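You operate a simulated robot arm through the tools that you are given. There is no shell and no other tool. Be economical: measure what you need, move in short steps, check, and stop when the job is done.

You are at the controls of a simulated robot arm. One attempt, no reset.

## Task
Fit the beading machine with the black rack's roller named on its bowl's sticker; set the speed from the plate.
Fine: the old roller goes into the black roller rack; lower the clamp arm and shut the green hood; the machine stays off.

Only the result counts: the job must be done as asked and must still hold three seconds after the hand-in. Knocking over, shifting, dropping, spilling or breaking anything else fails it.

## Robot
A 7-joint arm with a two-finger parallel gripper on a trunk, on a base that drives. Base frame: it is fixed to the floor where the robot stands at the start and does not move with it; the origin is under the middle of the robot, x ahead of it, y to its left, z up; the surface under the hand at the start is at about z = 860. Units: mm, degrees, N and s.
Its first joint turns from -166.0 to 166.0 degrees. Places, roughly: beader start button [500, -200, 900]; beader switch [400, -200, 700]; black roller rack [600, -600, 900]; buffer start button [500, 700, 900]; buffer stop button [500, 600, 900]; buffer switch [400, 700, 600]; clamp arm [800, -300, 1100]; cup of the roll lever [800, 100, 900]; green hood [1000, -100, 900]; rinse drain lever [400, 1700, 600]; rinse tap lever [400, 1700, 800]; slots of the black roller rack [600, -600, 900]; soap pump [500, 1200, 1000]; speed knob [400, 0, 700]; suction lever [500, 900, 600]; wash drain lever [400, 1400, 600]. Payload 4.4 kg.
Tool frame: the origin (TCP) lies between the finger pads and is the grasp point; the fingertips stand 23 mm ahead of it; z points along the fingers, y is the line along which they close. The gripper opens to 94 mm. The fingers are 38 mm wide and 10 mm thick; the gripper's body (54 by 96 mm) begins 39 mm behind the TCP.
Orientation is that of the tool frame in the base frame, as a unit quaternion [x, y, z, w]. With the fingers straight down and closing along the base's y, the tool's x points along the base's -x, its y along +y and its z along -z.

## Interface
- The arm moves only by the tool nudge_tool. Its argument "deltas" is a list of rows, each a list of 7 numbers: the gripper command, from -1 (fully open) to 1 (shut), values between in proportion, then the shift along the tool's x, y, z in mm, then the turn, a rotation vector about the tool's x, y, z in degrees. In form: [[gripper, x, y, z, rx, ry, rz], ...]. A call has 1 to 10 rows; each row shifts and turns the commanded pose from where the row before left it, along the tool's axes as they then stand. Each row takes 0.2 s and may step no farther than 50 mm and 8.6 degrees from the row before; otherwise, or with a gripper value out of range, the whole call is refused. A pose out of reach is approached as far as the arm can. The call stops where the force on the tool passes 70 N (or 10 N more than at its start, if that is more) or the arm is blocked; 0.2 s more then pass. Each finger travels about 108 mm/s and halts on what it meets, pressing with about 21 N; the grip force reading is that of the motor and also rises with nothing between the fingers. The clock runs only during rows and for 0.2 s after the last one: add rows that do not move to give the fingers time. It gives the time, the measured TCP pose, the force on the tool (base axes), the opening and the grip force at its end, in the units of the frame above (readings bear some noise), with the torque about the TCP (base axes, N m) and any sound that the robot's microphone picked up.
- Cameras (640 x 400 px; columns grow to the right, rows downward): "scene" is now at [179.3, 214.4, 1457.2]; the picture's right is [-0.26, -0.96, 0.00], its down [-0.66, 0.18, -0.73] and it looks along [0.70, -0.19, -0.69] (base axes); focal length 214 px, centre (320, 200). "wrist" rides on the gripper at [86, 16, -74] in the tool frame; the picture's right is [-0.18, 0.98, 0.00], its down [-0.58, -0.11, -0.81] and it looks along [-0.79, -0.15, 0.59] (tool axes); focal length 243 px, centre (320, 200). There is no depth. A picture from a camera that has moved, and an enlarged one, comes with that camera's place and axes in the base frame and with its lens.
- grab_frame(camera): a new picture of that camera. The clock stands still meanwhile.
- drive_base(legs): drives the robot by 1 to 6 legs, each [ahead, left, turn to the left] in mm, mm and degrees, along the robot's own axes; the way and the turn of a leg run together, so that a leg with both is an arc; at most 1500 mm and 180 degrees a leg. The arm and the cameras ride along, it lands a little off, and it stops where it bumps. It gives what a move gives.
- head_to(pan, tilt): turns the head with the scene camera to pan (to the left, within 120 degrees either way) and tilt (down, from -29 to 69), counted from straight ahead of the robot. It gives what a move gives.
- zoom(camera, box): a new picture of the part [left, top, right, bottom] of that camera's present view, enlarged. The clock stands still meanwhile.
- sign_off(): hands the job in; it is judged then, once.

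Work in short steps. Places have to be worked out from the pictures, the camera data and where the tool is seen: move nearer, look again, correct. Check each grasp and each placing, and mend what went wrong. You have 120 turns and 78 pictures in all, those below and enlarged ones among them. Open the gripper and draw the arm clear of the work before you hand the job in, unless the task says otherwise; then end with one line.

The tools are called after "Emit:" as a command line: name --pt "numbers of a row" for each row, then --argument value for the rest, lists and objects as JSON in quotes. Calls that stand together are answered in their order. nudge_tool: Moves the arm, as the interface text tells. Its arguments: {"type":"object","properties":{"deltas":{"type":"array","items":{"type":"array","items":{"type":"number"}}}},"required":["deltas"]} The other tools are called the same way: drive_base (legs) drives the base; head_to (pan, tilt) turns the head that bears the scene camera; grab_frame (camera) takes a picture; zoom (camera, box) takes an enlarged picture of a part of a camera's view; sign_off () hands the job in.

At the start:

```text
clock: 0.0
tool_pos: [612.4, -93.8, 1351.0]
ee_rot: [0.0, 1.0, -0.001, 0.0]
force: [0.1, -0.1, -0.7]
wrist_torque: [0.02, 0.04, 0.03]
finger_gap: 94.2
grasp_force: 0.1
robot x, y, heading: [1.0, 0.1, 0.0]
head pan, tilt: [-15.2, 43.3]
```

scene: 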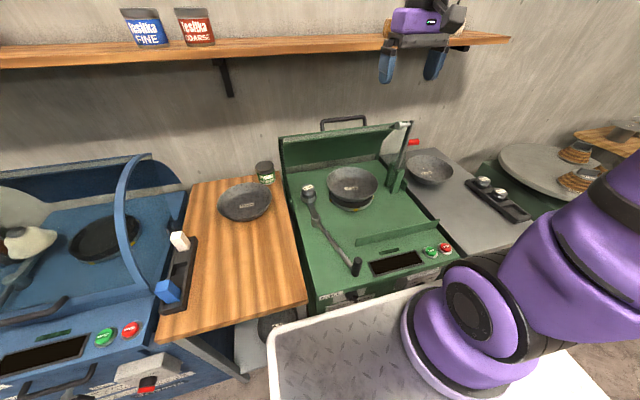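
wrist: 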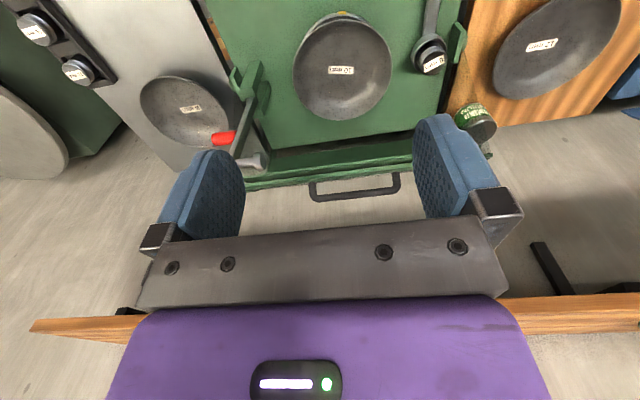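

The green beader holds a bowl with a sticker, and the roll lever is at its left. I zoom in to read the stickers and labels.

Emit:
zoom --camera "wrist" --box '[260, 0, 480, 138]'

Emit:
zoom --camera "scene" --box '[270, 110, 540, 300]'

Emit:
zoom --camera "wrist" --box '[0, 0, 240, 150]'

```text
2.90 times, centred on (370, 69) of wrist
camera zoom: at [526.4, -76.4, 1426.7], right [0.18, 0.98, 0.0], down [0.58, -0.11, 0.81], along [0.79, -0.15, -0.59], focal length 703 px, centre (175, 580)
```

zoom: 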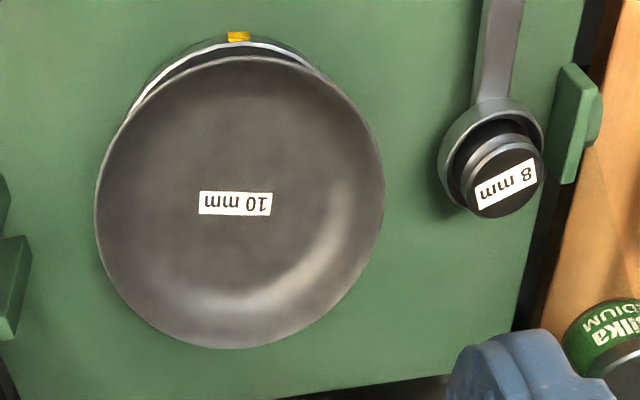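

```text
2.11 times, centred on (405, 205) of scene
camera zoom: at [179.3, 214.4, 1457.2], right [-0.26, -0.96, 0.0], down [-0.66, 0.18, -0.73], along [0.7, -0.19, -0.69], focal length 452 px, centre (141, 190)
```

zoom: 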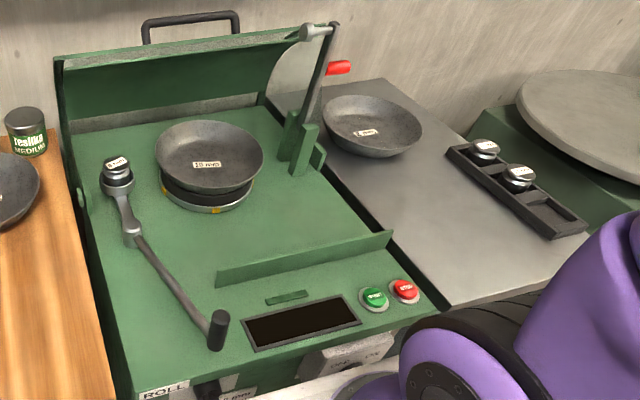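

```text
2.67 times, centred on (120, 75) of wrist
camera zoom: at [526.4, -76.4, 1426.7], right [0.18, 0.98, 0.0], down [0.58, -0.11, 0.81], along [0.79, -0.15, -0.59], focal length 647 px, centre (853, 533)
```

zoom: 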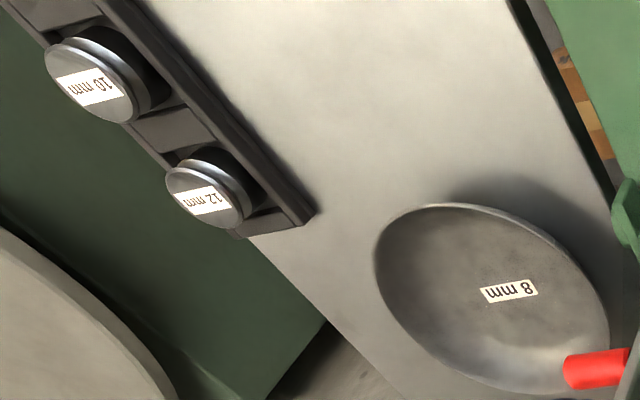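

Bowl says 10 mm, lever holds 8 mm, rack has 12 (far), 10 (middle), near slot empty. Now I look at the machine's front plate.

Emit:
head_to --pan -35 --tilt 65

Emit:
grab_frame --camera "scene"

```text
clock: 0.8
tool_pos: [611.7, -92.4, 1351.2]
ee_rot: [0.0, 1.0, 0.0, 0.0]
force: [0.8, -0.9, -0.2]
wrist_torque: [-0.03, 0.04, 0.0]
finger_gap: 94.0
grasp_force: 0.0
robot x, y, heading: [-1.6, 3.3, 0.1]
head pan, tilt: [-35.0, 65.0]
```

```text
72 pictures are left
camera scene: at [149.3, 201.3, 1429.7], right [-0.57, -0.82, 0.0], down [-0.74, 0.52, -0.42], along [0.35, -0.24, -0.91], focal length 214 px, centre (320, 200)
```

scene: 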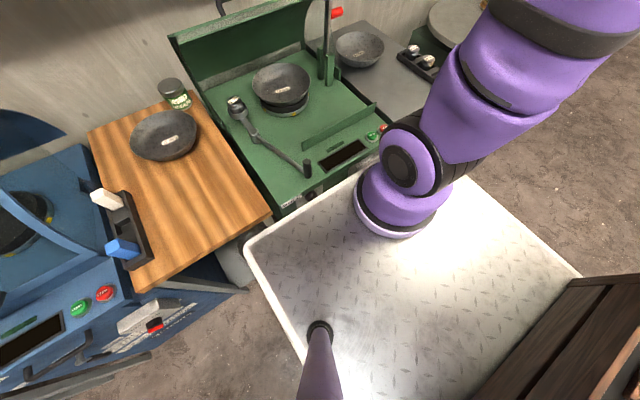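

The front is hidden below the edge; I must back up. I first look behind the robot for obstacles.

Emit:
head_to --pan -120 --tilt 45

Emit:
grab_frame --camera "scene"

Emit:
head_to --pan 120 --tilt 45

Emit:
grab_frame --camera "scene"

```text
clock: 2.4
tool_pos: [612.9, -92.5, 1351.2]
ee_rot: [0.0, 1.0, 0.0, 0.0]
force: [0.4, -0.5, -0.1]
wrist_torque: [0.01, -0.01, 0.03]
finger_gap: 94.2
grasp_force: 0.0
robot x, y, heading: [3.0, -0.4, -0.0]
head pan, tilt: [-120.0, 45.0]
```

```text
71 pictures are left
camera scene: at [58.9, 165.6, 1454.7], right [-0.87, 0.5, 0.0], down [0.35, 0.61, -0.71], along [-0.35, -0.61, -0.71], focal length 214 px, centre (320, 200)
```

scene: 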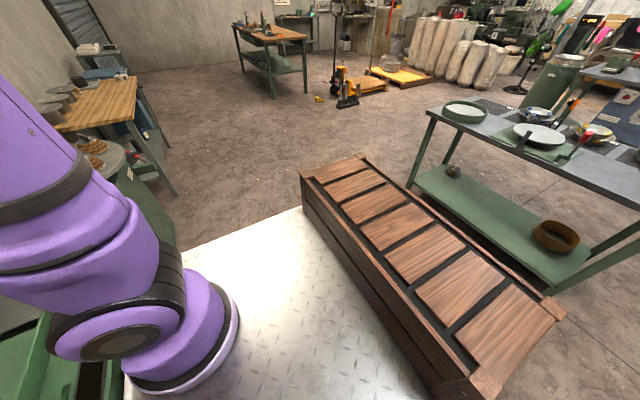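

```text
clock: 5.8
tool_pos: [612.2, -93.2, 1351.3]
ee_rot: [0.0, 1.0, -0.001, 0.0]
force: [1.0, 0.4, -0.6]
wrist_torque: [-0.01, -0.02, 0.0]
finger_gap: 94.3
grasp_force: 0.1
robot x, y, heading: [-1.0, 0.8, 0.1]
head pan, tilt: [120.0, 45.0]
```

```text
70 pictures are left
camera scene: at [58.9, 306.5, 1454.7], right [0.87, 0.5, 0.0], down [0.35, -0.61, -0.71], along [-0.35, 0.61, -0.71], focal length 214 px, centre (320, 200)
```

scene: 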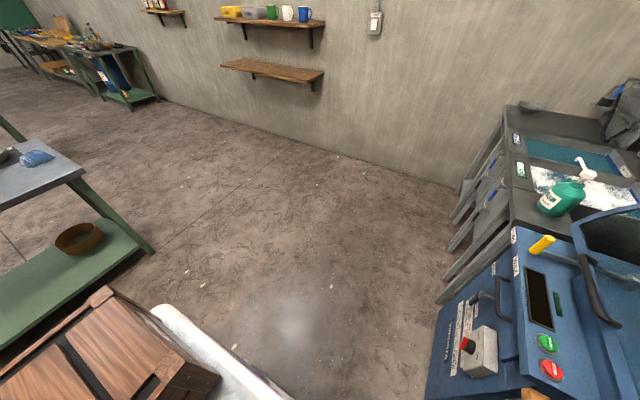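

The crate rides on the base; the bench behind is about 1.3 m back. I back up 400 mm and look at the front of the beader.

Emit:
drive_base --legs '[[-400, 0, 0]]'

Emit:
head_to --pan -20 --tilt 45

Emit:
grab_frame --camera "scene"

```text
clock: 8.3
tool_pos: [217.3, -92.2, 1351.3]
ee_rot: [-0.001, 1.0, 0.0, 0.0]
force: [0.4, -0.1, -0.2]
wrist_torque: [0.0, -0.02, 0.0]
finger_gap: 93.9
grasp_force: 0.0
robot x, y, heading: [-394.5, -0.5, 0.1]
head pan, tilt: [120.0, 45.0]
```

```text
clock: 10.5
tool_pos: [216.0, -91.8, 1350.9]
ee_rot: [0.0, 1.0, -0.001, 0.0]
force: [0.4, -0.1, -1.3]
wrist_torque: [-0.03, 0.01, 0.02]
finger_gap: 94.1
grasp_force: 0.0
robot x, y, heading: [-393.9, -0.1, 0.2]
head pan, tilt: [-20.0, 45.0]
```

```text
69 pictures are left
camera scene: at [-220.0, 208.2, 1454.7], right [-0.34, -0.94, 0.0], down [-0.67, 0.24, -0.71], along [0.66, -0.24, -0.71], focal length 214 px, centre (320, 200)
```

scene: 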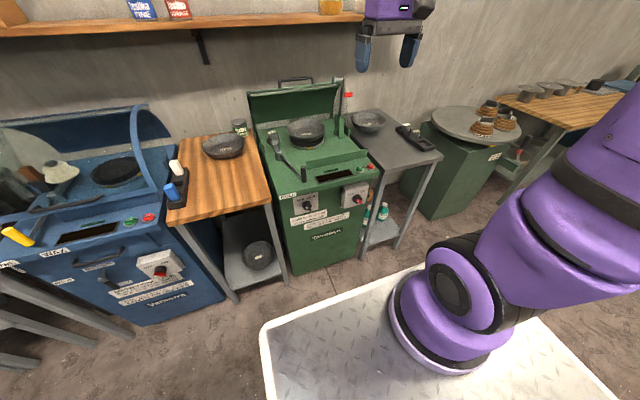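

Emit:
zoom --camera "scene" --box '[272, 160, 392, 235]'

Emit:
zoom --camera "scene" --box '[282, 200, 352, 244]'

```text
5.33 times, centred on (332, 198) of scene
camera zoom: at [-220.0, 208.2, 1454.7], right [-0.34, -0.94, 0.0], down [-0.67, 0.24, -0.71], along [0.66, -0.24, -0.71], focal length 1144 px, centre (256, 213)
```

zoom: 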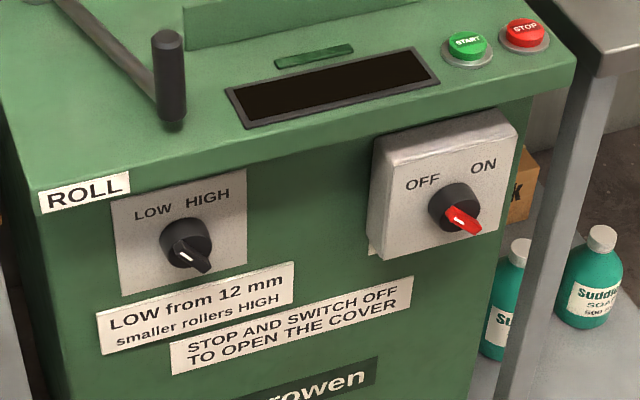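

```text
9.09 times, centred on (317, 222) of scene
camera zoom: at [-220.0, 208.2, 1454.7], right [-0.34, -0.94, 0.0], down [-0.67, 0.24, -0.71], along [0.66, -0.24, -0.71], focal length 1950 px, centre (347, 0)
```

zoom: 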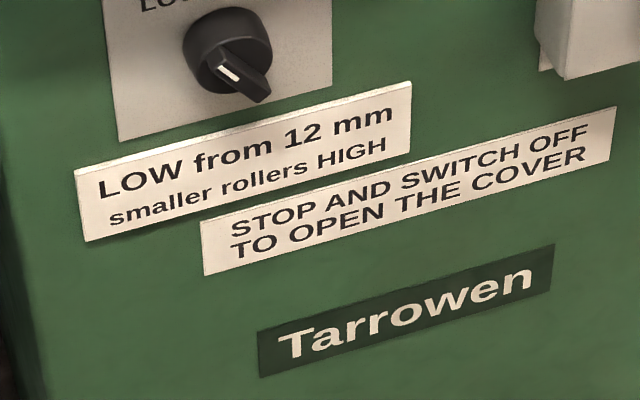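

10 mm means HIGH; the knob seems to point at LOW and the switch at OFF. I look at the arm's own base to learn where its axis is.

Emit:
head_to --pan -70 --tilt 55

Emit:
grab_frame --camera "scene"

Emit:
grab_frame --camera "wrist"

```text
clock: 11.7
tool_pos: [218.1, -91.1, 1351.4]
ee_rot: [-0.001, 1.0, 0.0, 0.0]
force: [0.4, 0.5, -0.4]
wrist_torque: [-0.04, -0.01, -0.04]
finger_gap: 93.8
grasp_force: 0.2
robot x, y, heading: [-394.1, -0.9, 0.0]
head pan, tilt: [-70.0, 55.0]
```

```text
66 pictures are left
camera scene: at [-271.6, 168.2, 1441.3], right [-0.94, -0.34, 0.0], down [-0.28, 0.77, -0.57], along [0.2, -0.54, -0.82], focal length 214 px, centre (320, 200)
```

scene: 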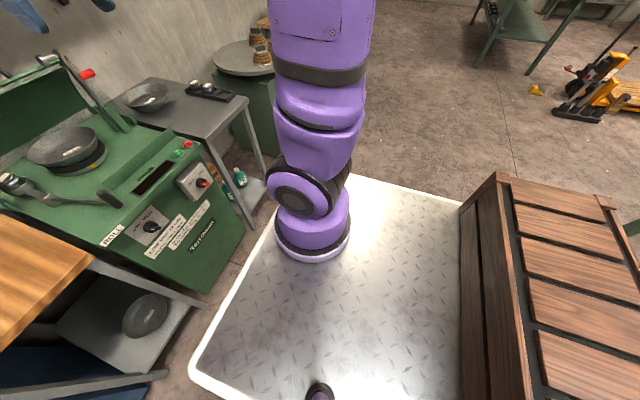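

```text
65 pictures are left
camera wrist: at [130.9, -75.9, 1426.7], right [0.18, 0.98, 0.0], down [0.58, -0.11, 0.81], along [0.79, -0.15, -0.59], focal length 243 px, centre (320, 200)
```

wrist: 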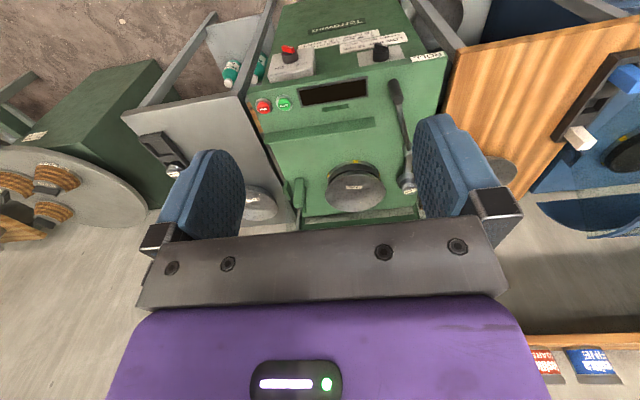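

The arm's axis is roughly 215 ahead and 135 right of the robot's origin. I pitch the tool to point forward (+x) for the speed knob.

Emit:
nudge_tool --pt "-1 0 0 0 0 -8.5 0" --pt "-1 0 0 0 0 -8.5 0" --pt "-1 0 0 0 0 -8.5 0" --pt "-1 0 0 0 0 -8.5 0" --pt "-1 0 0 0 0 -8.5 0" --pt "-1 0 0 0 0 -8.5 0" --pt "-1 0 0 0 0 -8.5 0" --pt "-1 0 0 0 0 -8.5 0" --pt "-1 0 0 0 0 -8.5 0" --pt "-1 0 0 0 0 -8.5 0"

```text
clock: 13.9
tool_pos: [240.7, -94.5, 1379.4]
ee_rot: [0.001, 0.737, -0.001, 0.676]
force: [-0.8, 0.4, -0.3]
wrist_torque: [0.01, -0.01, -0.01]
finger_gap: 93.8
grasp_force: 0.0
out of reach, approached as far as the arm can: row 9, 10
robot x, y, heading: [-399.4, 1.0, 0.1]
head pan, tilt: [-70.0, 55.0]
```

Nearly horizontal. I finish the turn, and lower the tool in front of the machine while shifting left.

Emit:
nudge_tool --pt "-1 20 0 0 0 -5 0" --pt "-1 45 20 0 0 0 0" --pt "-1 45 20 0 0 0 0" --pt "-1 45 20 0 0 0 0" --pt "-1 45 20 0 0 0 0" --pt "-1 45 20 0 0 0 0" --pt "-1 45 20 0 0 0 0"

Emit:
grab_frame --camera "wrist"

```text
clock: 15.5
tool_pos: [334.0, 28.7, 1149.9]
ee_rot: [0.0, 0.707, 0.0, 0.707]
force: [-1.1, 0.3, 0.9]
wrist_torque: [-0.02, 0.04, 0.02]
finger_gap: 94.0
grasp_force: 0.1
out of reach, approached as far as the arm can: row 1, 2, 3, 4, 5, 6
robot x, y, heading: [-397.2, 2.3, 0.2]
head pan, tilt: [-70.0, 55.0]
```

```text
64 pictures are left
camera wrist: at [260.2, 45.3, 1063.3], right [0.0, 0.98, 0.18], down [-0.81, -0.11, 0.58], along [0.59, -0.15, 0.79], focal length 243 px, centre (320, 200)
```

wrist: 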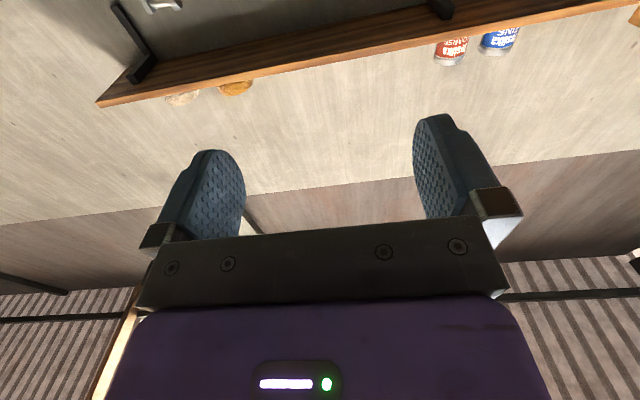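

The horizontal tool can't come closer than this to the arm; I back the base by 120 mm to get room, then lower.

Emit:
drive_base --legs '[[-120, 0, 0]]'

Emit:
nudge_tool --pt "-0.2 45 0 0 0 0 0" --pt "-0.2 45 0 0 0 0 0" --pt "-0.2 45 0 0 0 0 0" --pt "-0.2 45 0 0 0 0 0" --pt "-0.2 45 0 0 0 0 0" --pt "-0.2 45 0 0 0 0 0" --pt "-0.2 45 0 0 0 0 0"

Emit:
head_to --pan -15 --tilt 45

Emit:
grab_frame --camera "scene"

Emit:
grab_frame --camera "wrist"

```text
clock: 16.8
tool_pos: [212.0, 30.8, 1148.7]
ee_rot: [-0.002, 0.707, 0.002, 0.707]
force: [-0.8, 0.4, 0.3]
wrist_torque: [0.02, 0.02, 0.03]
finger_gap: 94.2
grasp_force: 0.2
robot x, y, heading: [-519.6, -1.5, 0.1]
head pan, tilt: [-70.0, 55.0]
```

```text
clock: 18.4
tool_pos: [212.2, 30.3, 832.1]
ee_rot: [0.0, 0.707, 0.0, 0.707]
force: [-0.9, -0.4, -0.1]
wrist_torque: [-0.02, -0.02, 0.03]
finger_gap: 56.4
grasp_force: 0.1
robot x, y, heading: [-520.2, 2.0, 0.1]
head pan, tilt: [-70.0, 55.0]
```

```text
clock: 19.6
tool_pos: [211.9, 30.7, 832.9]
ee_rot: [-0.001, 0.707, 0.002, 0.707]
force: [0.7, 0.0, 0.5]
wrist_torque: [0.0, 0.01, 0.01]
finger_gap: 56.6
grasp_force: 0.1
robot x, y, heading: [-517.0, -0.5, 0.2]
head pan, tilt: [-15.0, 45.0]
```

```text
63 pictures are left
camera scene: at [-340.5, 215.0, 1454.6], right [-0.26, -0.97, 0.0], down [-0.68, 0.18, -0.71], along [0.68, -0.18, -0.71], focal length 214 px, centre (320, 200)
```

scene: 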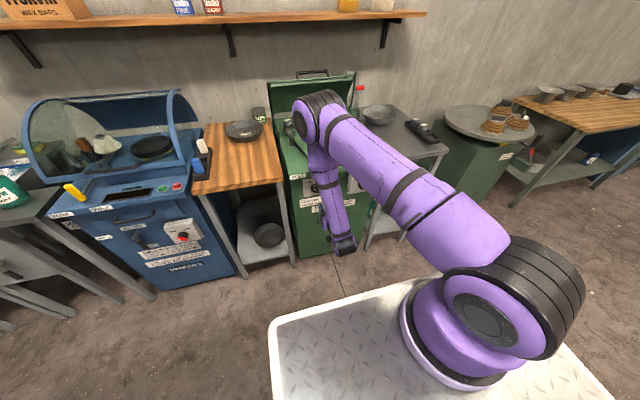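

```text
62 pictures are left
camera wrist: at [138.7, 46.4, 747.1], right [0.0, 0.98, 0.18], down [-0.81, -0.11, 0.58], along [0.59, -0.15, 0.79], focal length 243 px, centre (320, 200)
```

wrist: 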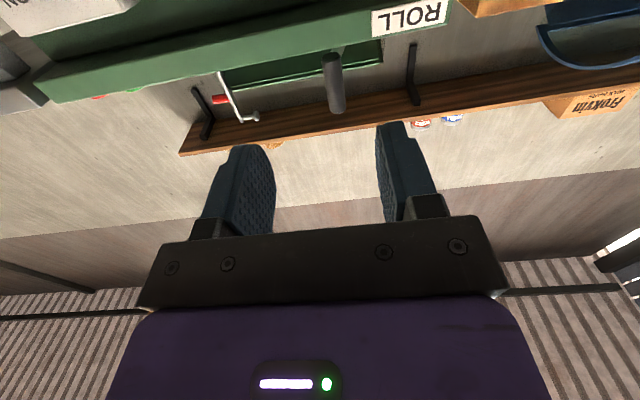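

The front lip is visible above. I lower another 110 to bring the knob into the wrist view.

Emit:
nudge_tool --pt "-0.2 40 0 0 0 0 0" --pt "-0.2 40 0 0 0 0 0" --pt "-0.2 40 0 0 0 0 0"

Emit:
grab_frame --camera "wrist"

```text
clock: 20.4
tool_pos: [212.8, 31.9, 712.7]
ee_rot: [-0.001, 0.707, 0.001, 0.707]
force: [-0.7, -0.1, 0.9]
wrist_torque: [0.01, 0.01, 0.01]
finger_gap: 56.3
grasp_force: 0.1
robot x, y, heading: [-516.3, -1.3, 0.0]
head pan, tilt: [-15.0, 45.0]
```

```text
61 pictures are left
camera wrist: at [138.1, 48.2, 627.8], right [0.0, 0.98, 0.18], down [-0.81, -0.11, 0.58], along [0.59, -0.15, 0.79], focal length 243 px, centre (320, 200)
```

wrist: 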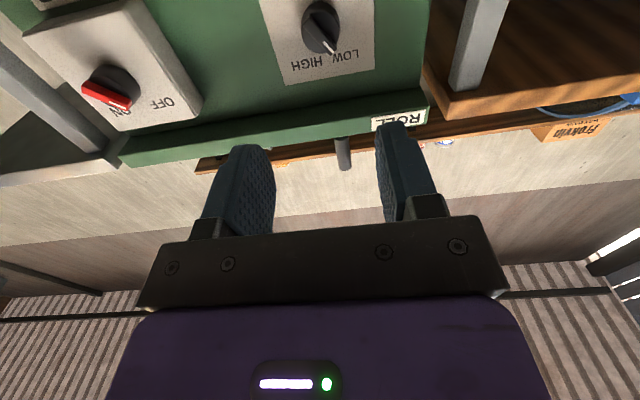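

Emit:
zoom --camera "wrist" --box '[20, 0, 420, 160]'

```text
1.60 times, centred on (220, 80) of wrist
camera zoom: at [138.1, 48.2, 627.8], right [0.0, 0.98, 0.18], down [-0.81, -0.11, 0.58], along [0.59, -0.15, 0.79], focal length 388 px, centre (480, 392)
```

zoom: 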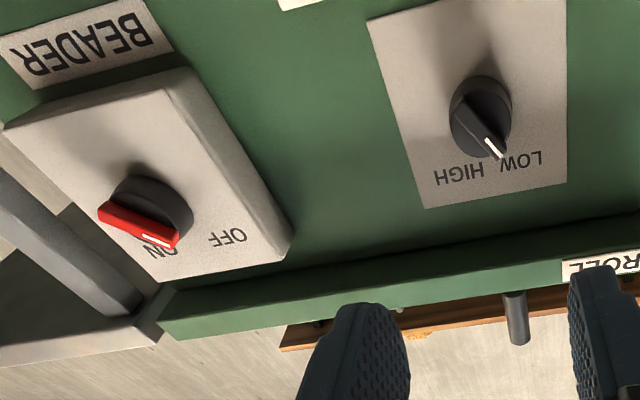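

The knob points LOW and the switch is OFF. Triangulating, the knob's bar is near (440, 30, 729), tilted about 35° to the left. I align the fingers and approach to x≈380.

Emit:
nudge_tool --pt "-0.2 -16 -2 0 0 0 0" --pt "-0.2 0 0 35 0 0 -7" --pt "-0.2 0 0 35 0 0 -7" --pt "-0.2 0 0 35 0 0 -7" --pt "-0.2 0 0 35 0 0 -7" --pt "-0.2 0 0 28 0 0 -7"

Emit:
grab_frame --camera "wrist"

Emit:
zoom --camera "scene" --box '[260, 100, 420, 200]'

```text
clock: 21.8
tool_pos: [379.1, 31.3, 729.8]
ee_rot: [-0.215, 0.674, -0.211, 0.675]
force: [0.2, -0.4, -0.6]
wrist_torque: [0.03, 0.0, 0.02]
finger_gap: 56.3
grasp_force: 0.1
robot x, y, heading: [-517.9, 0.2, 0.1]
head pan, tilt: [-15.0, 45.0]
```

```text
59 pictures are left
camera wrist: at [307.0, -5.7, 651.1], right [0.0, 0.91, -0.41], down [-0.81, 0.24, 0.54], along [0.59, 0.34, 0.73], focal length 243 px, centre (320, 200)
```

wrist: 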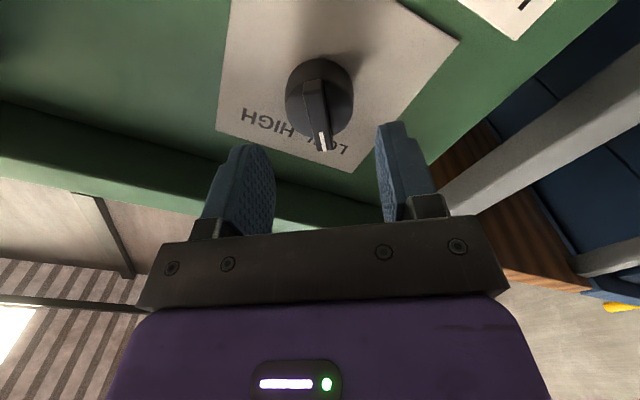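

```text
4.00 times, centred on (340, 150) of scene
camera zoom: at [-340.5, 215.0, 1454.7], right [-0.26, -0.97, 0.0], down [-0.68, 0.18, -0.71], along [0.68, -0.18, -0.71], focal length 858 px, centre (240, 400)
```

zoom: 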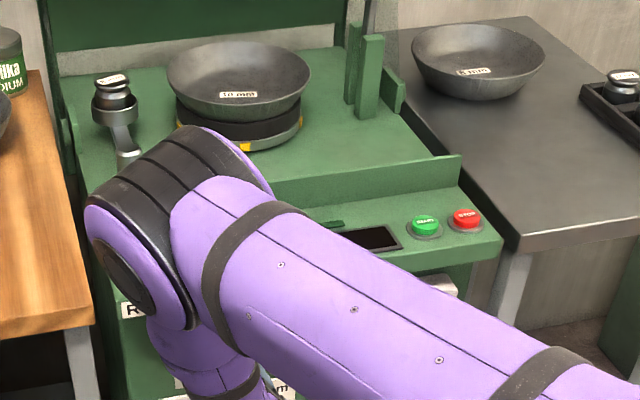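

The bar is centred between the fingers and aligned. I advance 38 mm and look.

Emit:
nudge_tool --pt "-0.2 0 0 20 0 0 0" --pt "-0.2 0 0 18 0 0 0"

Emit:
grab_frame --camera "wrist"

```text
clock: 22.4
tool_pos: [418.8, 31.4, 730.3]
ee_rot: [-0.214, 0.674, -0.212, 0.675]
force: [0.6, -0.4, -0.6]
wrist_torque: [0.03, 0.03, 0.02]
finger_gap: 56.4
grasp_force: 0.0
robot x, y, heading: [-518.1, 1.3, 0.2]
head pan, tilt: [-15.0, 45.0]
```

```text
57 pictures are left
camera wrist: at [344.9, -5.3, 650.7], right [0.0, 0.91, -0.41], down [-0.81, 0.24, 0.54], along [0.59, 0.34, 0.73], focal length 243 px, centre (320, 200)
```

wrist: 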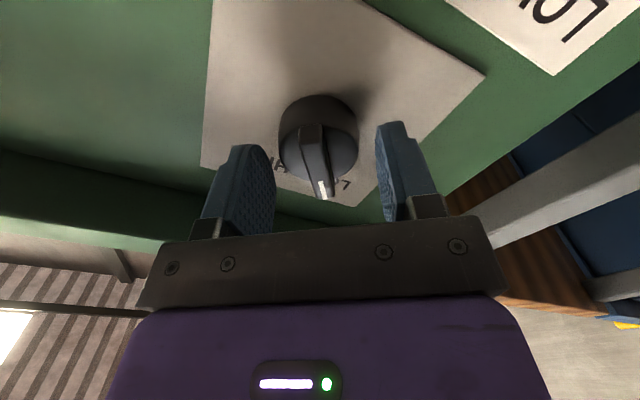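

The bar is just inside the fingertips. I advance 6 mm more and close.

Emit:
nudge_tool --pt "-0.2 0 0 6 0 0 0" --pt "0.4 0 0 0 0 0 0" --pt "1 0 0 0 0 0 0" --pt "1 0 0 0 0 0 0"

Emit:
grab_frame --camera "wrist"

```text
clock: 23.4
tool_pos: [424.3, 30.9, 731.0]
ee_rot: [-0.214, 0.674, -0.211, 0.675]
force: [-1.6, -1.3, 0.6]
wrist_torque: [0.01, 0.02, -0.15]
finger_gap: 42.2
grasp_force: 45.1
robot x, y, heading: [-516.0, 0.9, 0.1]
head pan, tilt: [-15.0, 45.0]
```

```text
56 pictures are left
camera wrist: at [350.6, -6.1, 650.6], right [0.0, 0.91, -0.41], down [-0.81, 0.24, 0.54], along [0.59, 0.34, 0.73], focal length 243 px, centre (320, 200)
```

wrist: 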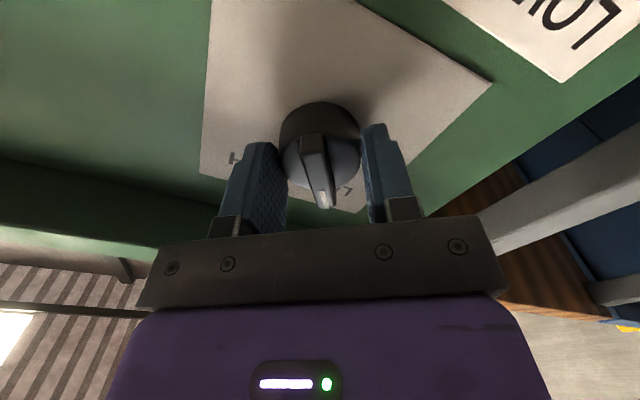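

It gripped the knob's round body (42 mm). I try turning it by friction, clockwise.

Emit:
nudge_tool --pt "1 0 0 0 0 0 7" --pt "1 0 0 0 0 0 7" --pt "1 0 0 0 0 0 7" --pt "1 0 0 0 0 0 7" --pt "1 0 0 0 0 0 7" --pt "1 0 0 0 0 0 7" --pt "1 0 0 0 0 0 7" --pt "1 0 0 0 0 0 7" --pt "1 0 0 0 0 0 7" --pt "1 0 0 0 0 0 7"

Emit:
grab_frame --camera "wrist"

```text
clock: 25.6
tool_pos: [424.5, 29.5, 729.4]
ee_rot: [0.21, 0.675, 0.214, 0.674]
force: [-0.1, 8.1, 2.0]
wrist_torque: [-0.75, -0.18, -0.08]
finger_gap: 42.1
grasp_force: 44.9
robot x, y, heading: [-518.6, 1.9, 0.1]
head pan, tilt: [-15.0, 45.0]
```

```text
55 pictures are left
camera wrist: at [350.3, 93.0, 669.2], right [0.0, 0.7, 0.71], down [-0.8, -0.43, 0.41], along [0.59, -0.57, 0.56], focal length 243 px, centre (320, 200)
```

wrist: 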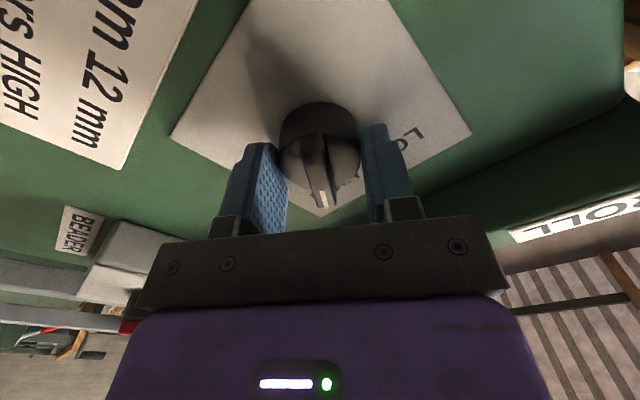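

The knob turned with the gripper, with torque building at the end (likely its stop). I open, retreat and check.

Emit:
nudge_tool --pt "0 0 0 0 0 0 0" --pt "-0.4 0 0 0 0 0 0" --pt "-0.4 0 0 -40 0 0 0" --pt "-0.4 0 0 -40 0 0 -7"

Emit:
grab_frame --camera "wrist"

```text
clock: 26.6
tool_pos: [345.5, 28.6, 729.4]
ee_rot: [0.17, 0.686, 0.172, 0.686]
force: [-0.4, 0.5, 1.1]
wrist_torque: [-0.01, 0.03, 0.03]
finger_gap: 65.6
grasp_force: 0.0
robot x, y, heading: [-514.6, -1.9, 0.2]
head pan, tilt: [-15.0, 45.0]
```

```text
54 pictures are left
camera wrist: at [270.1, 83.0, 661.5], right [0.0, 0.78, 0.62], down [-0.81, -0.37, 0.46], along [0.59, -0.5, 0.63], focal length 243 px, centre (320, 200)
```

wrist: 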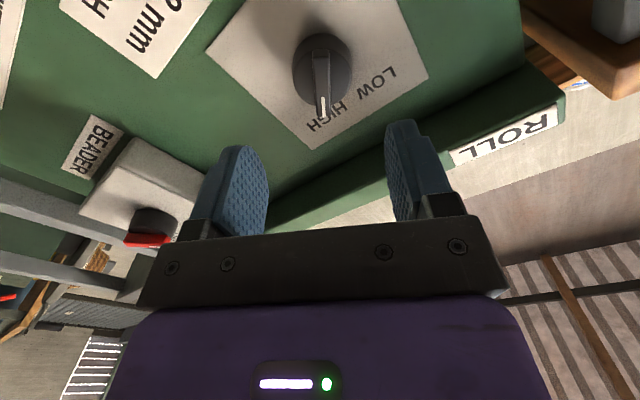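

The knob now points at HIGH. I roll back, retract and raise the arm.

Emit:
nudge_tool --pt "-0.4 0 0 -35 0 0 -7" --pt "-0.4 0 0 -35 0 0 -7" --pt "-0.4 0 0 -35 0 0 -7" --pt "-0.4 0 0 -25 0 0 -7" --pt "-1 -50 0 0 0 0 0" --pt "-1 -50 0 0 0 0 0" --pt "-1 -50 0 0 0 0 0" --pt "-1 -50 0 0 0 0 0" --pt "-1 -50 0 0 0 0 0" --pt "-1 -50 0 0 0 0 0"

Emit:
nudge_tool --pt "-1 -50 0 0 0 0 0" --pt "-1 -50 0 0 0 0 0" --pt "-1 -50 0 0 0 0 0" --pt "-1 -40 0 0 0 8.5 0" --pt "-1 0 0 0 0 8.5 0" --pt "-1 0 0 0 0 8.5 0" --pt "-1 0 0 0 0 8.5 0" --pt "-1 0 0 0 0 8.5 0" --pt "-1 0 0 0 0 8.5 0" --pt "-1 0 0 0 0 8.5 0"

Emit:
nudge_tool --pt "-1 0 0 0 0 8.5 0" --pt "-1 0 0 0 0 8.5 0" --pt "-1 0 0 0 0 8.5 0" --pt "-1 0 0 0 0 5 0"

```text
clock: 28.8
tool_pos: [214.7, 27.8, 1028.5]
ee_rot: [0.0, 0.708, 0.0, 0.707]
force: [0.9, 1.0, 0.0]
wrist_torque: [-0.02, -0.02, 0.02]
finger_gap: 94.0
grasp_force: 0.0
robot x, y, heading: [-517.6, 0.3, 0.2]
head pan, tilt: [-15.0, 45.0]
```

```text
clock: 31.0
tool_pos: [224.1, 15.9, 1227.5]
ee_rot: [-0.083, 0.95, -0.068, 0.292]
force: [-2.8, 2.1, -1.4]
wrist_torque: [-0.11, -0.13, -0.06]
finger_gap: 94.0
grasp_force: 0.0
robot x, y, heading: [-513.4, 0.1, 0.2]
head pan, tilt: [-15.0, 45.0]
```

```text
clock: 32.0
tool_pos: [213.2, 28.6, 1221.7]
ee_rot: [-0.002, 1.0, 0.0, -0.001]
force: [-1.5, 0.8, 0.0]
wrist_torque: [-0.01, -0.01, 0.01]
finger_gap: 94.2
grasp_force: 0.0
robot x, y, heading: [-517.9, -0.0, 0.2]
head pan, tilt: [-15.0, 45.0]
```

Tool is straight down again. I drive back to the start position by the machine and look.

Emit:
drive_base --legs '[[500, 0, 0]]'

Emit:
grab_frame --camera "wrist"

Emit:
grab_frame --camera "scene"

```text
clock: 35.0
tool_pos: [718.8, 32.8, 1220.8]
ee_rot: [-0.002, 1.0, 0.0, -0.001]
force: [0.4, -0.1, 0.4]
wrist_torque: [0.0, -0.02, -0.01]
finger_gap: 94.0
grasp_force: 0.2
robot x, y, heading: [-13.2, 0.4, 0.1]
head pan, tilt: [-15.0, 45.0]
```

```text
53 pictures are left
camera wrist: at [633.0, 47.9, 1295.8], right [0.18, 0.98, 0.0], down [0.58, -0.11, 0.81], along [0.79, -0.14, -0.59], focal length 243 px, centre (320, 200)
```

wrist: 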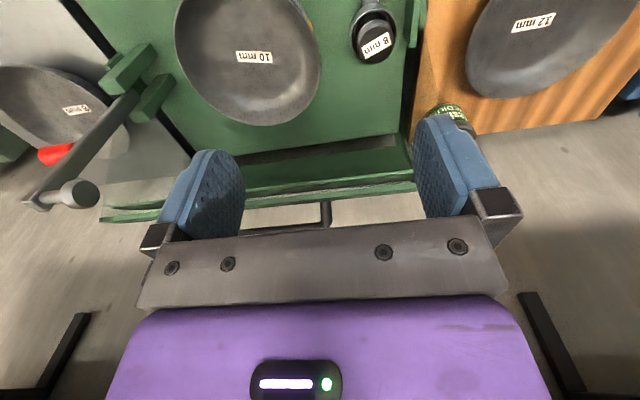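

```text
52 pictures are left
camera scene: at [164.4, 217.3, 1454.7], right [-0.25, -0.97, 0.0], down [-0.68, 0.18, -0.71], along [0.68, -0.18, -0.71], focal length 214 px, centre (320, 200)
```

scene: 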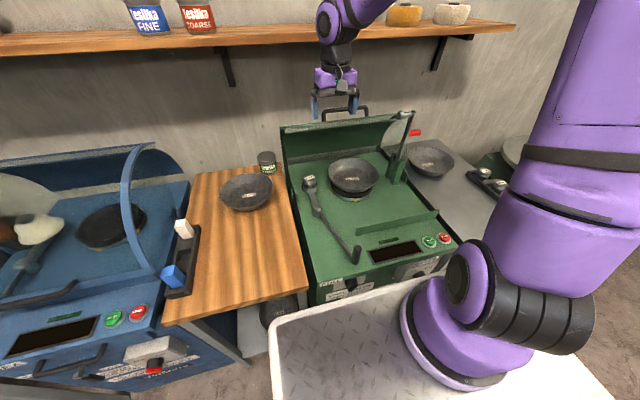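

Roller in cup is at about (794, 98, 909); rack's 10 mm at (605, −625, 907). I move above the cup for a closer look.

Emit:
nudge_tool --pt "-1 -25 22 30 0 0 0" --pt "-1 -25 22 40 0 0 0" --pt "-1 -25 21 40 0 0 0" --pt "-1 0 0 40 0 0 0"

Emit:
grab_frame --camera "wrist"

Emit:
zoom --camera "scene" --box '[270, 120, 398, 200]'

```text
refused: row 2 steps farther than a row can; nothing moved
```

```text
51 pictures are left
camera wrist: at [633.0, 47.9, 1295.8], right [0.18, 0.98, 0.0], down [0.58, -0.11, 0.81], along [0.79, -0.14, -0.59], focal length 243 px, centre (320, 200)
```

wrist: 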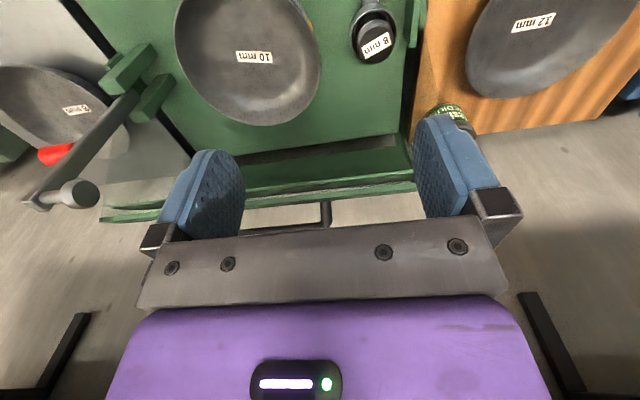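

```text
5.00 times, centred on (334, 160) of scene
camera zoom: at [164.4, 217.3, 1454.7], right [-0.25, -0.97, 0.0], down [-0.68, 0.18, -0.71], along [0.68, -0.18, -0.71], focal length 1072 px, centre (250, 400)
```

zoom: 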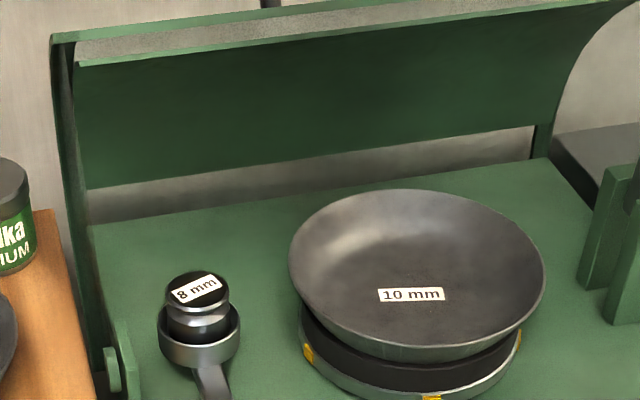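

That move was refused by step size; the bowl's left rim is at y≈23, z≈945, leaving room for the fingers along y. I redo it in smaller steps.

Emit:
nudge_tool --pt "-0.5 -25 22 30 0 0 0" --pt "-0.5 -25 22 30 0 0 0" --pt "-0.5 -25 21 30 0 0 0" --pt "-0.5 0 0 40 0 0 0" --pt "-0.5 0 0 40 0 0 0"

Emit:
grab_frame --camera "wrist"

```text
clock: 36.2
tool_pos: [794.6, 95.8, 1049.2]
ee_rot: [-0.003, 1.0, 0.0, 0.001]
force: [-0.5, 0.4, 0.5]
wrist_torque: [-0.02, -0.02, -0.01]
finger_gap: 70.1
grasp_force: 0.0
robot x, y, heading: [-12.6, 4.2, 0.3]
head pan, tilt: [-15.0, 45.0]
```

```text
49 pictures are left
camera wrist: at [707.5, 111.7, 1124.3], right [0.18, 0.98, 0.0], down [0.58, -0.11, 0.81], along [0.79, -0.14, -0.59], focal length 243 px, centre (320, 200)
```

wrist: 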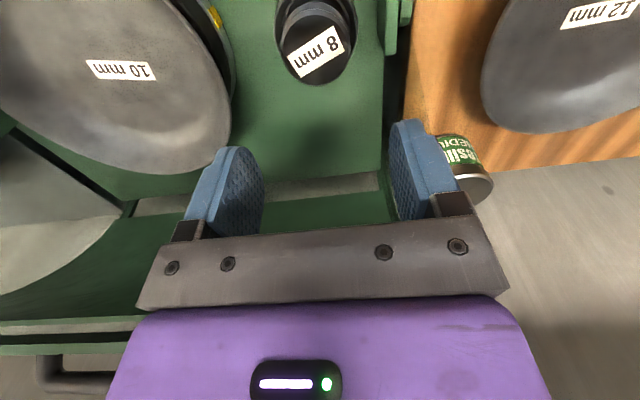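

Roller disc (~51 mm) is centred at (792, 95); the cup's rim is at about z 867. I open a bit wider and descend to TCP z≈897.

Emit:
nudge_tool --pt "-0.75 2 -1 40 0 0 0" --pt "-0.75 0 0 40 0 0 0" --pt "-0.75 0 0 40 0 0 0" --pt "-0.75 0 0 20 0 0 0"

Emit:
grab_frame --camera "wrist"

Emit:
zoom --camera "scene" --box '[270, 135, 366, 195]'

```text
clock: 37.2
tool_pos: [789.8, 97.0, 909.4]
ee_rot: [-0.003, 1.0, 0.0, 0.0]
force: [0.0, 0.5, 0.1]
wrist_torque: [0.01, -0.04, 0.01]
finger_gap: 82.4
grasp_force: 0.0
robot x, y, heading: [-12.6, 0.1, 0.0]
head pan, tilt: [-15.0, 45.0]
```

```text
48 pictures are left
camera wrist: at [705.2, 111.8, 984.8], right [0.18, 0.98, 0.0], down [0.58, -0.11, 0.81], along [0.79, -0.14, -0.59], focal length 243 px, centre (320, 200)
```

wrist: 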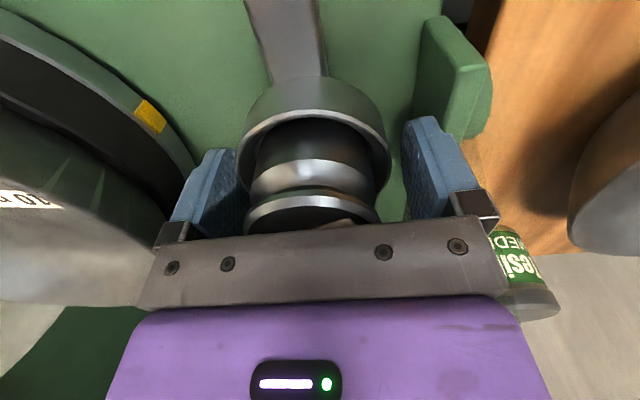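

```text
6.67 times, centred on (318, 165) of scene
camera zoom: at [164.2, 217.3, 1454.7], right [-0.25, -0.97, 0.0], down [-0.68, 0.18, -0.71], along [0.68, -0.18, -0.71], focal length 1430 px, centre (333, 433)
```

zoom: 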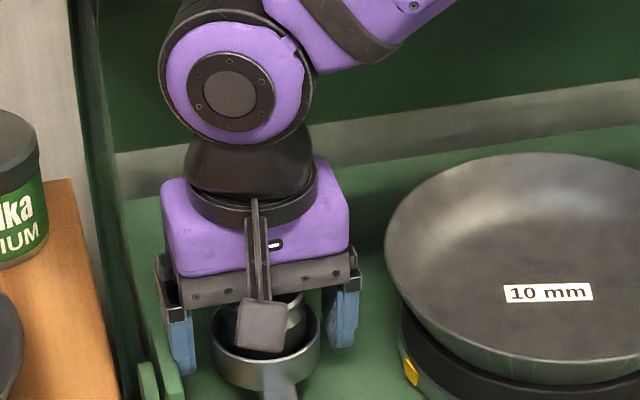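

The roller is taller than judged: cup rim at z≈888, roller flange at ~930. I raise the gripper 18 mm so it grips the flange rather than the cup, then close.

Emit:
nudge_tool --pt "-0.75 0 -3 -18 0 0 0" --pt "0.3 0 0 0 0 0 0" --pt "1 0 0 0 0 0 0" --pt "1 0 0 0 0 0 0"

Emit:
grab_frame --camera "wrist"

```text
clock: 38.2
tool_pos: [791.4, 93.5, 928.4]
ee_rot: [-0.002, 1.0, 0.0, 0.0]
force: [2.4, 5.4, -4.2]
wrist_torque: [0.08, -0.22, -0.46]
finger_gap: 64.0
grasp_force: 45.5
robot x, y, heading: [-13.9, 3.1, 0.2]
head pan, tilt: [-15.0, 45.0]
```

```text
46 pictures are left
camera wrist: at [705.6, 110.1, 1003.7], right [0.18, 0.98, 0.0], down [0.58, -0.11, 0.81], along [0.79, -0.14, -0.59], focal length 243 px, centre (320, 200)
```

wrist: 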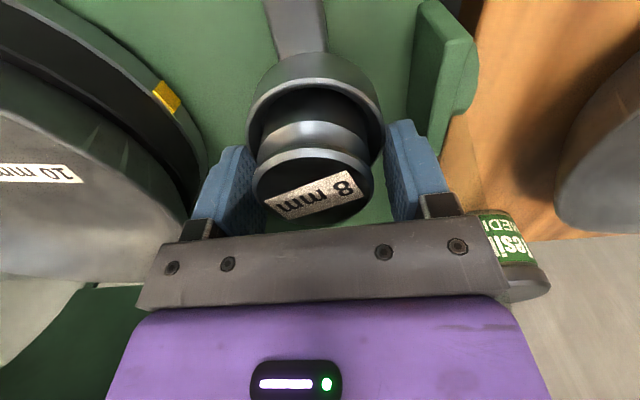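

Gap 64 mm means it closed on the cup. I reopen, raise 13 mm, and close again on the flange.

Emit:
nudge_tool --pt "-0.6 0 0 0 0 0 0" --pt "-0.6 0 0 0 0 0 0" --pt "-0.6 0 0 -13 0 0 0" --pt "0.2 0 0 0 0 0 0" --pt "1 0 0 0 0 0 0" --pt "1 0 0 0 0 0 0"

Emit:
grab_frame --camera "wrist"

```text
clock: 39.6
tool_pos: [792.5, 93.1, 941.7]
ee_rot: [-0.002, 1.0, 0.0, 0.0]
force: [2.1, 1.2, 0.3]
wrist_torque: [0.05, -0.14, -0.02]
finger_gap: 47.7
grasp_force: 20.7
robot x, y, heading: [-14.0, -0.6, -0.1]
head pan, tilt: [-15.0, 45.0]
```

```text
45 pictures are left
camera wrist: at [706.1, 109.4, 1016.8], right [0.18, 0.98, 0.0], down [0.58, -0.11, 0.81], along [0.79, -0.14, -0.59], focal length 243 px, centre (320, 200)
```

wrist: 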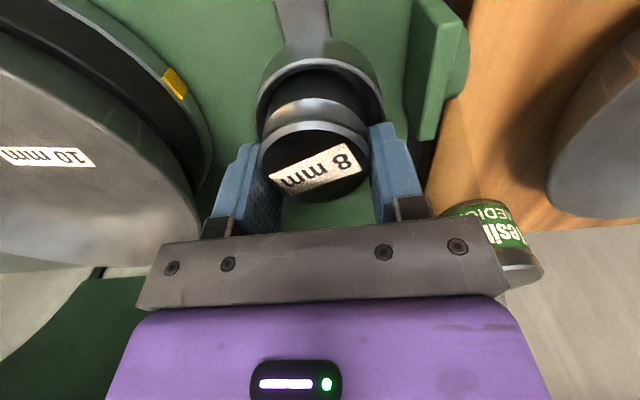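

Gap 47.7 mm with steady grip: the roller's flange is held. I lift it slowly and check.

Emit:
nudge_tool --pt "1 0 0 -15 0 0 0" --pt "1 0 0 -25 0 0 0" --pt "1 0 0 -40 0 0 0"

Emit:
grab_frame --camera "wrist"

```text
clock: 40.4
tool_pos: [791.1, 95.8, 1021.4]
ee_rot: [-0.002, 1.0, 0.0, -0.001]
force: [1.1, 0.5, -5.5]
wrist_torque: [-0.02, -0.02, -0.02]
finger_gap: 47.7
grasp_force: 21.2
robot x, y, heading: [-14.9, -0.4, 0.1]
head pan, tilt: [-15.0, 45.0]
```

```text
44 pictures are left
camera wrist: at [705.4, 111.2, 1095.5], right [0.18, 0.98, 0.0], down [0.58, -0.11, 0.81], along [0.79, -0.15, -0.59], focal length 243 px, centre (320, 200)
```

wrist: 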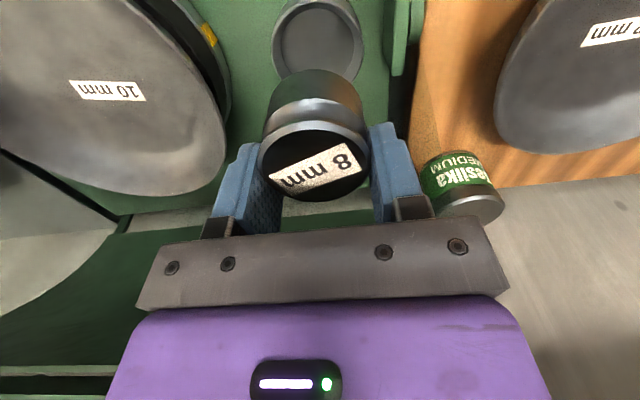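

Lifted cleanly (≈0.5 kg; its bottom is ~57 mm below the TCP). I raise high, back the base by 80 mm for better reach to the rack, and travel toward the near empty slot.

Emit:
nudge_tool --pt "1 0 0 -45 0 0 0" --pt "1 0 0 -45 0 0 0" --pt "1 0 0 -45 0 0 0" --pt "1 0 0 -45 0 0 0" --pt "1 0 0 -40 0 0 0"

Emit:
drive_base --legs '[[-80, 0, 0]]'

Emit:
nudge_tool --pt "1 10 -45 0 0 0 0" --pt "1 10 -45 0 0 0 0" --pt "1 10 -45 0 0 0 0" --pt "1 10 -45 0 0 0 0" --pt "1 10 -45 0 0 0 0" --pt "1 10 -45 0 0 0 0" --pt "1 10 -45 0 0 0 0" --pt "1 10 -45 0 0 0 0" --pt "1 10 -45 0 0 0 0" --pt "1 10 -45 0 0 0 0"

Emit:
nudge_tool --pt "1 10 -45 0 0 0 0" --pt "1 10 -45 0 0 0 0" --pt "1 10 -40 0 0 0 0" --pt "1 10 -40 0 0 0 0" --pt "1 0 0 45 0 0 0" --pt "1 0 0 45 0 0 0"

Emit:
grab_frame --camera "wrist"

```text
clock: 41.6
tool_pos: [790.2, 94.4, 1239.7]
ee_rot: [-0.003, 1.0, 0.0, -0.001]
force: [1.2, -0.5, -5.3]
wrist_torque: [0.05, -0.02, -0.02]
finger_gap: 47.4
grasp_force: 21.1
robot x, y, heading: [-12.3, 1.2, 0.3]
head pan, tilt: [-15.0, 45.0]
```

```text
clock: 42.6
tool_pos: [709.5, 94.0, 1239.5]
ee_rot: [-0.003, 1.0, 0.001, 0.0]
force: [0.7, 0.3, -5.0]
wrist_torque: [-0.01, -0.09, -0.01]
finger_gap: 47.8
grasp_force: 20.5
robot x, y, heading: [-94.8, 1.9, 0.4]
head pan, tilt: [-15.0, 45.0]
```

```text
clock: 44.8
tool_pos: [611.6, -357.3, 1240.5]
ee_rot: [-0.003, 1.0, 0.0, 0.0]
force: [0.3, 1.1, -4.3]
wrist_torque: [-0.06, -0.04, 0.0]
finger_gap: 47.6
grasp_force: 21.4
robot x, y, heading: [-94.6, 1.5, 0.2]
head pan, tilt: [-15.0, 45.0]
```

```text
clock: 46.2
tool_pos: [571.9, -516.4, 1148.0]
ee_rot: [-0.003, 1.0, 0.0, 0.001]
force: [-0.5, 0.4, -5.3]
wrist_torque: [0.0, -0.08, 0.02]
finger_gap: 47.4
grasp_force: 21.6
out of reach, approached as far as the arm can: row 4
robot x, y, heading: [-93.8, 0.7, 0.2]
head pan, tilt: [-15.0, 45.0]
```

```text
43 pictures are left
camera wrist: at [486.3, -500.4, 1222.5], right [0.18, 0.98, 0.0], down [0.58, -0.11, 0.81], along [0.79, -0.14, -0.59], focal length 243 px, centre (320, 200)
```

wrist: 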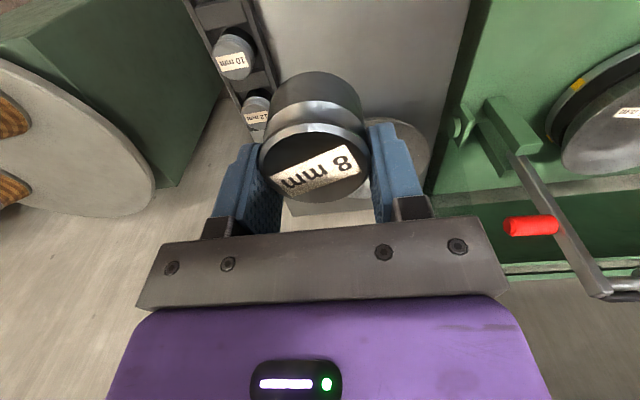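

The last lateral row hit a joint limit. I look at the rack with the scene camera to plan the placement.

Emit:
head_to --pan -48 --tilt 38

Emit:
grab_frame --camera "scene"

```text
clock: 47.2
tool_pos: [571.8, -516.1, 1147.6]
ee_rot: [-0.003, 1.0, 0.001, 0.001]
force: [-0.5, 1.1, -5.5]
wrist_torque: [0.0, -0.06, 0.0]
finger_gap: 47.6
grasp_force: 21.6
robot x, y, heading: [-91.8, 3.3, 0.2]
head pan, tilt: [-48.0, 38.0]
```

```text
42 pictures are left
camera scene: at [63.2, 173.7, 1464.9], right [-0.74, -0.67, 0.0], down [-0.41, 0.46, -0.79], along [0.53, -0.58, -0.62], focal length 214 px, centre (320, 200)
```

scene: 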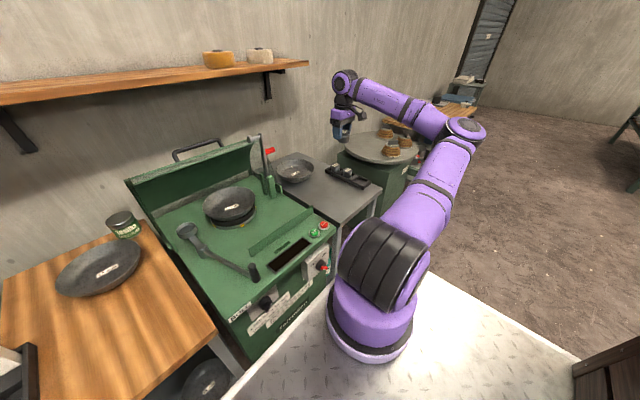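

Emit:
zoom --camera "scene" --box '[300, 140, 396, 200]'

```text
6.67 times, centred on (348, 170) of scene
camera zoom: at [63.2, 173.7, 1464.9], right [-0.74, -0.67, 0.0], down [-0.41, 0.46, -0.79], along [0.53, -0.58, -0.62], focal length 1430 px, centre (133, 400)
```

zoom: 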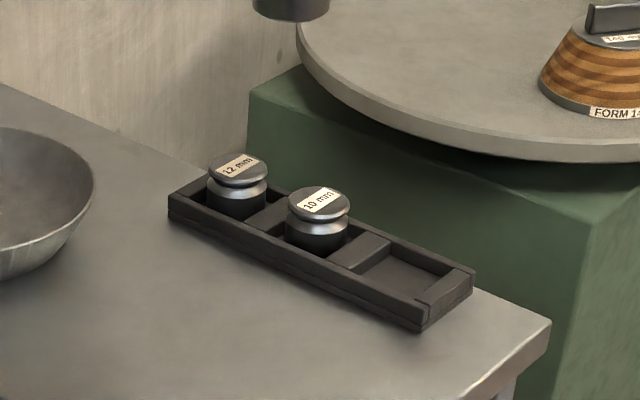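

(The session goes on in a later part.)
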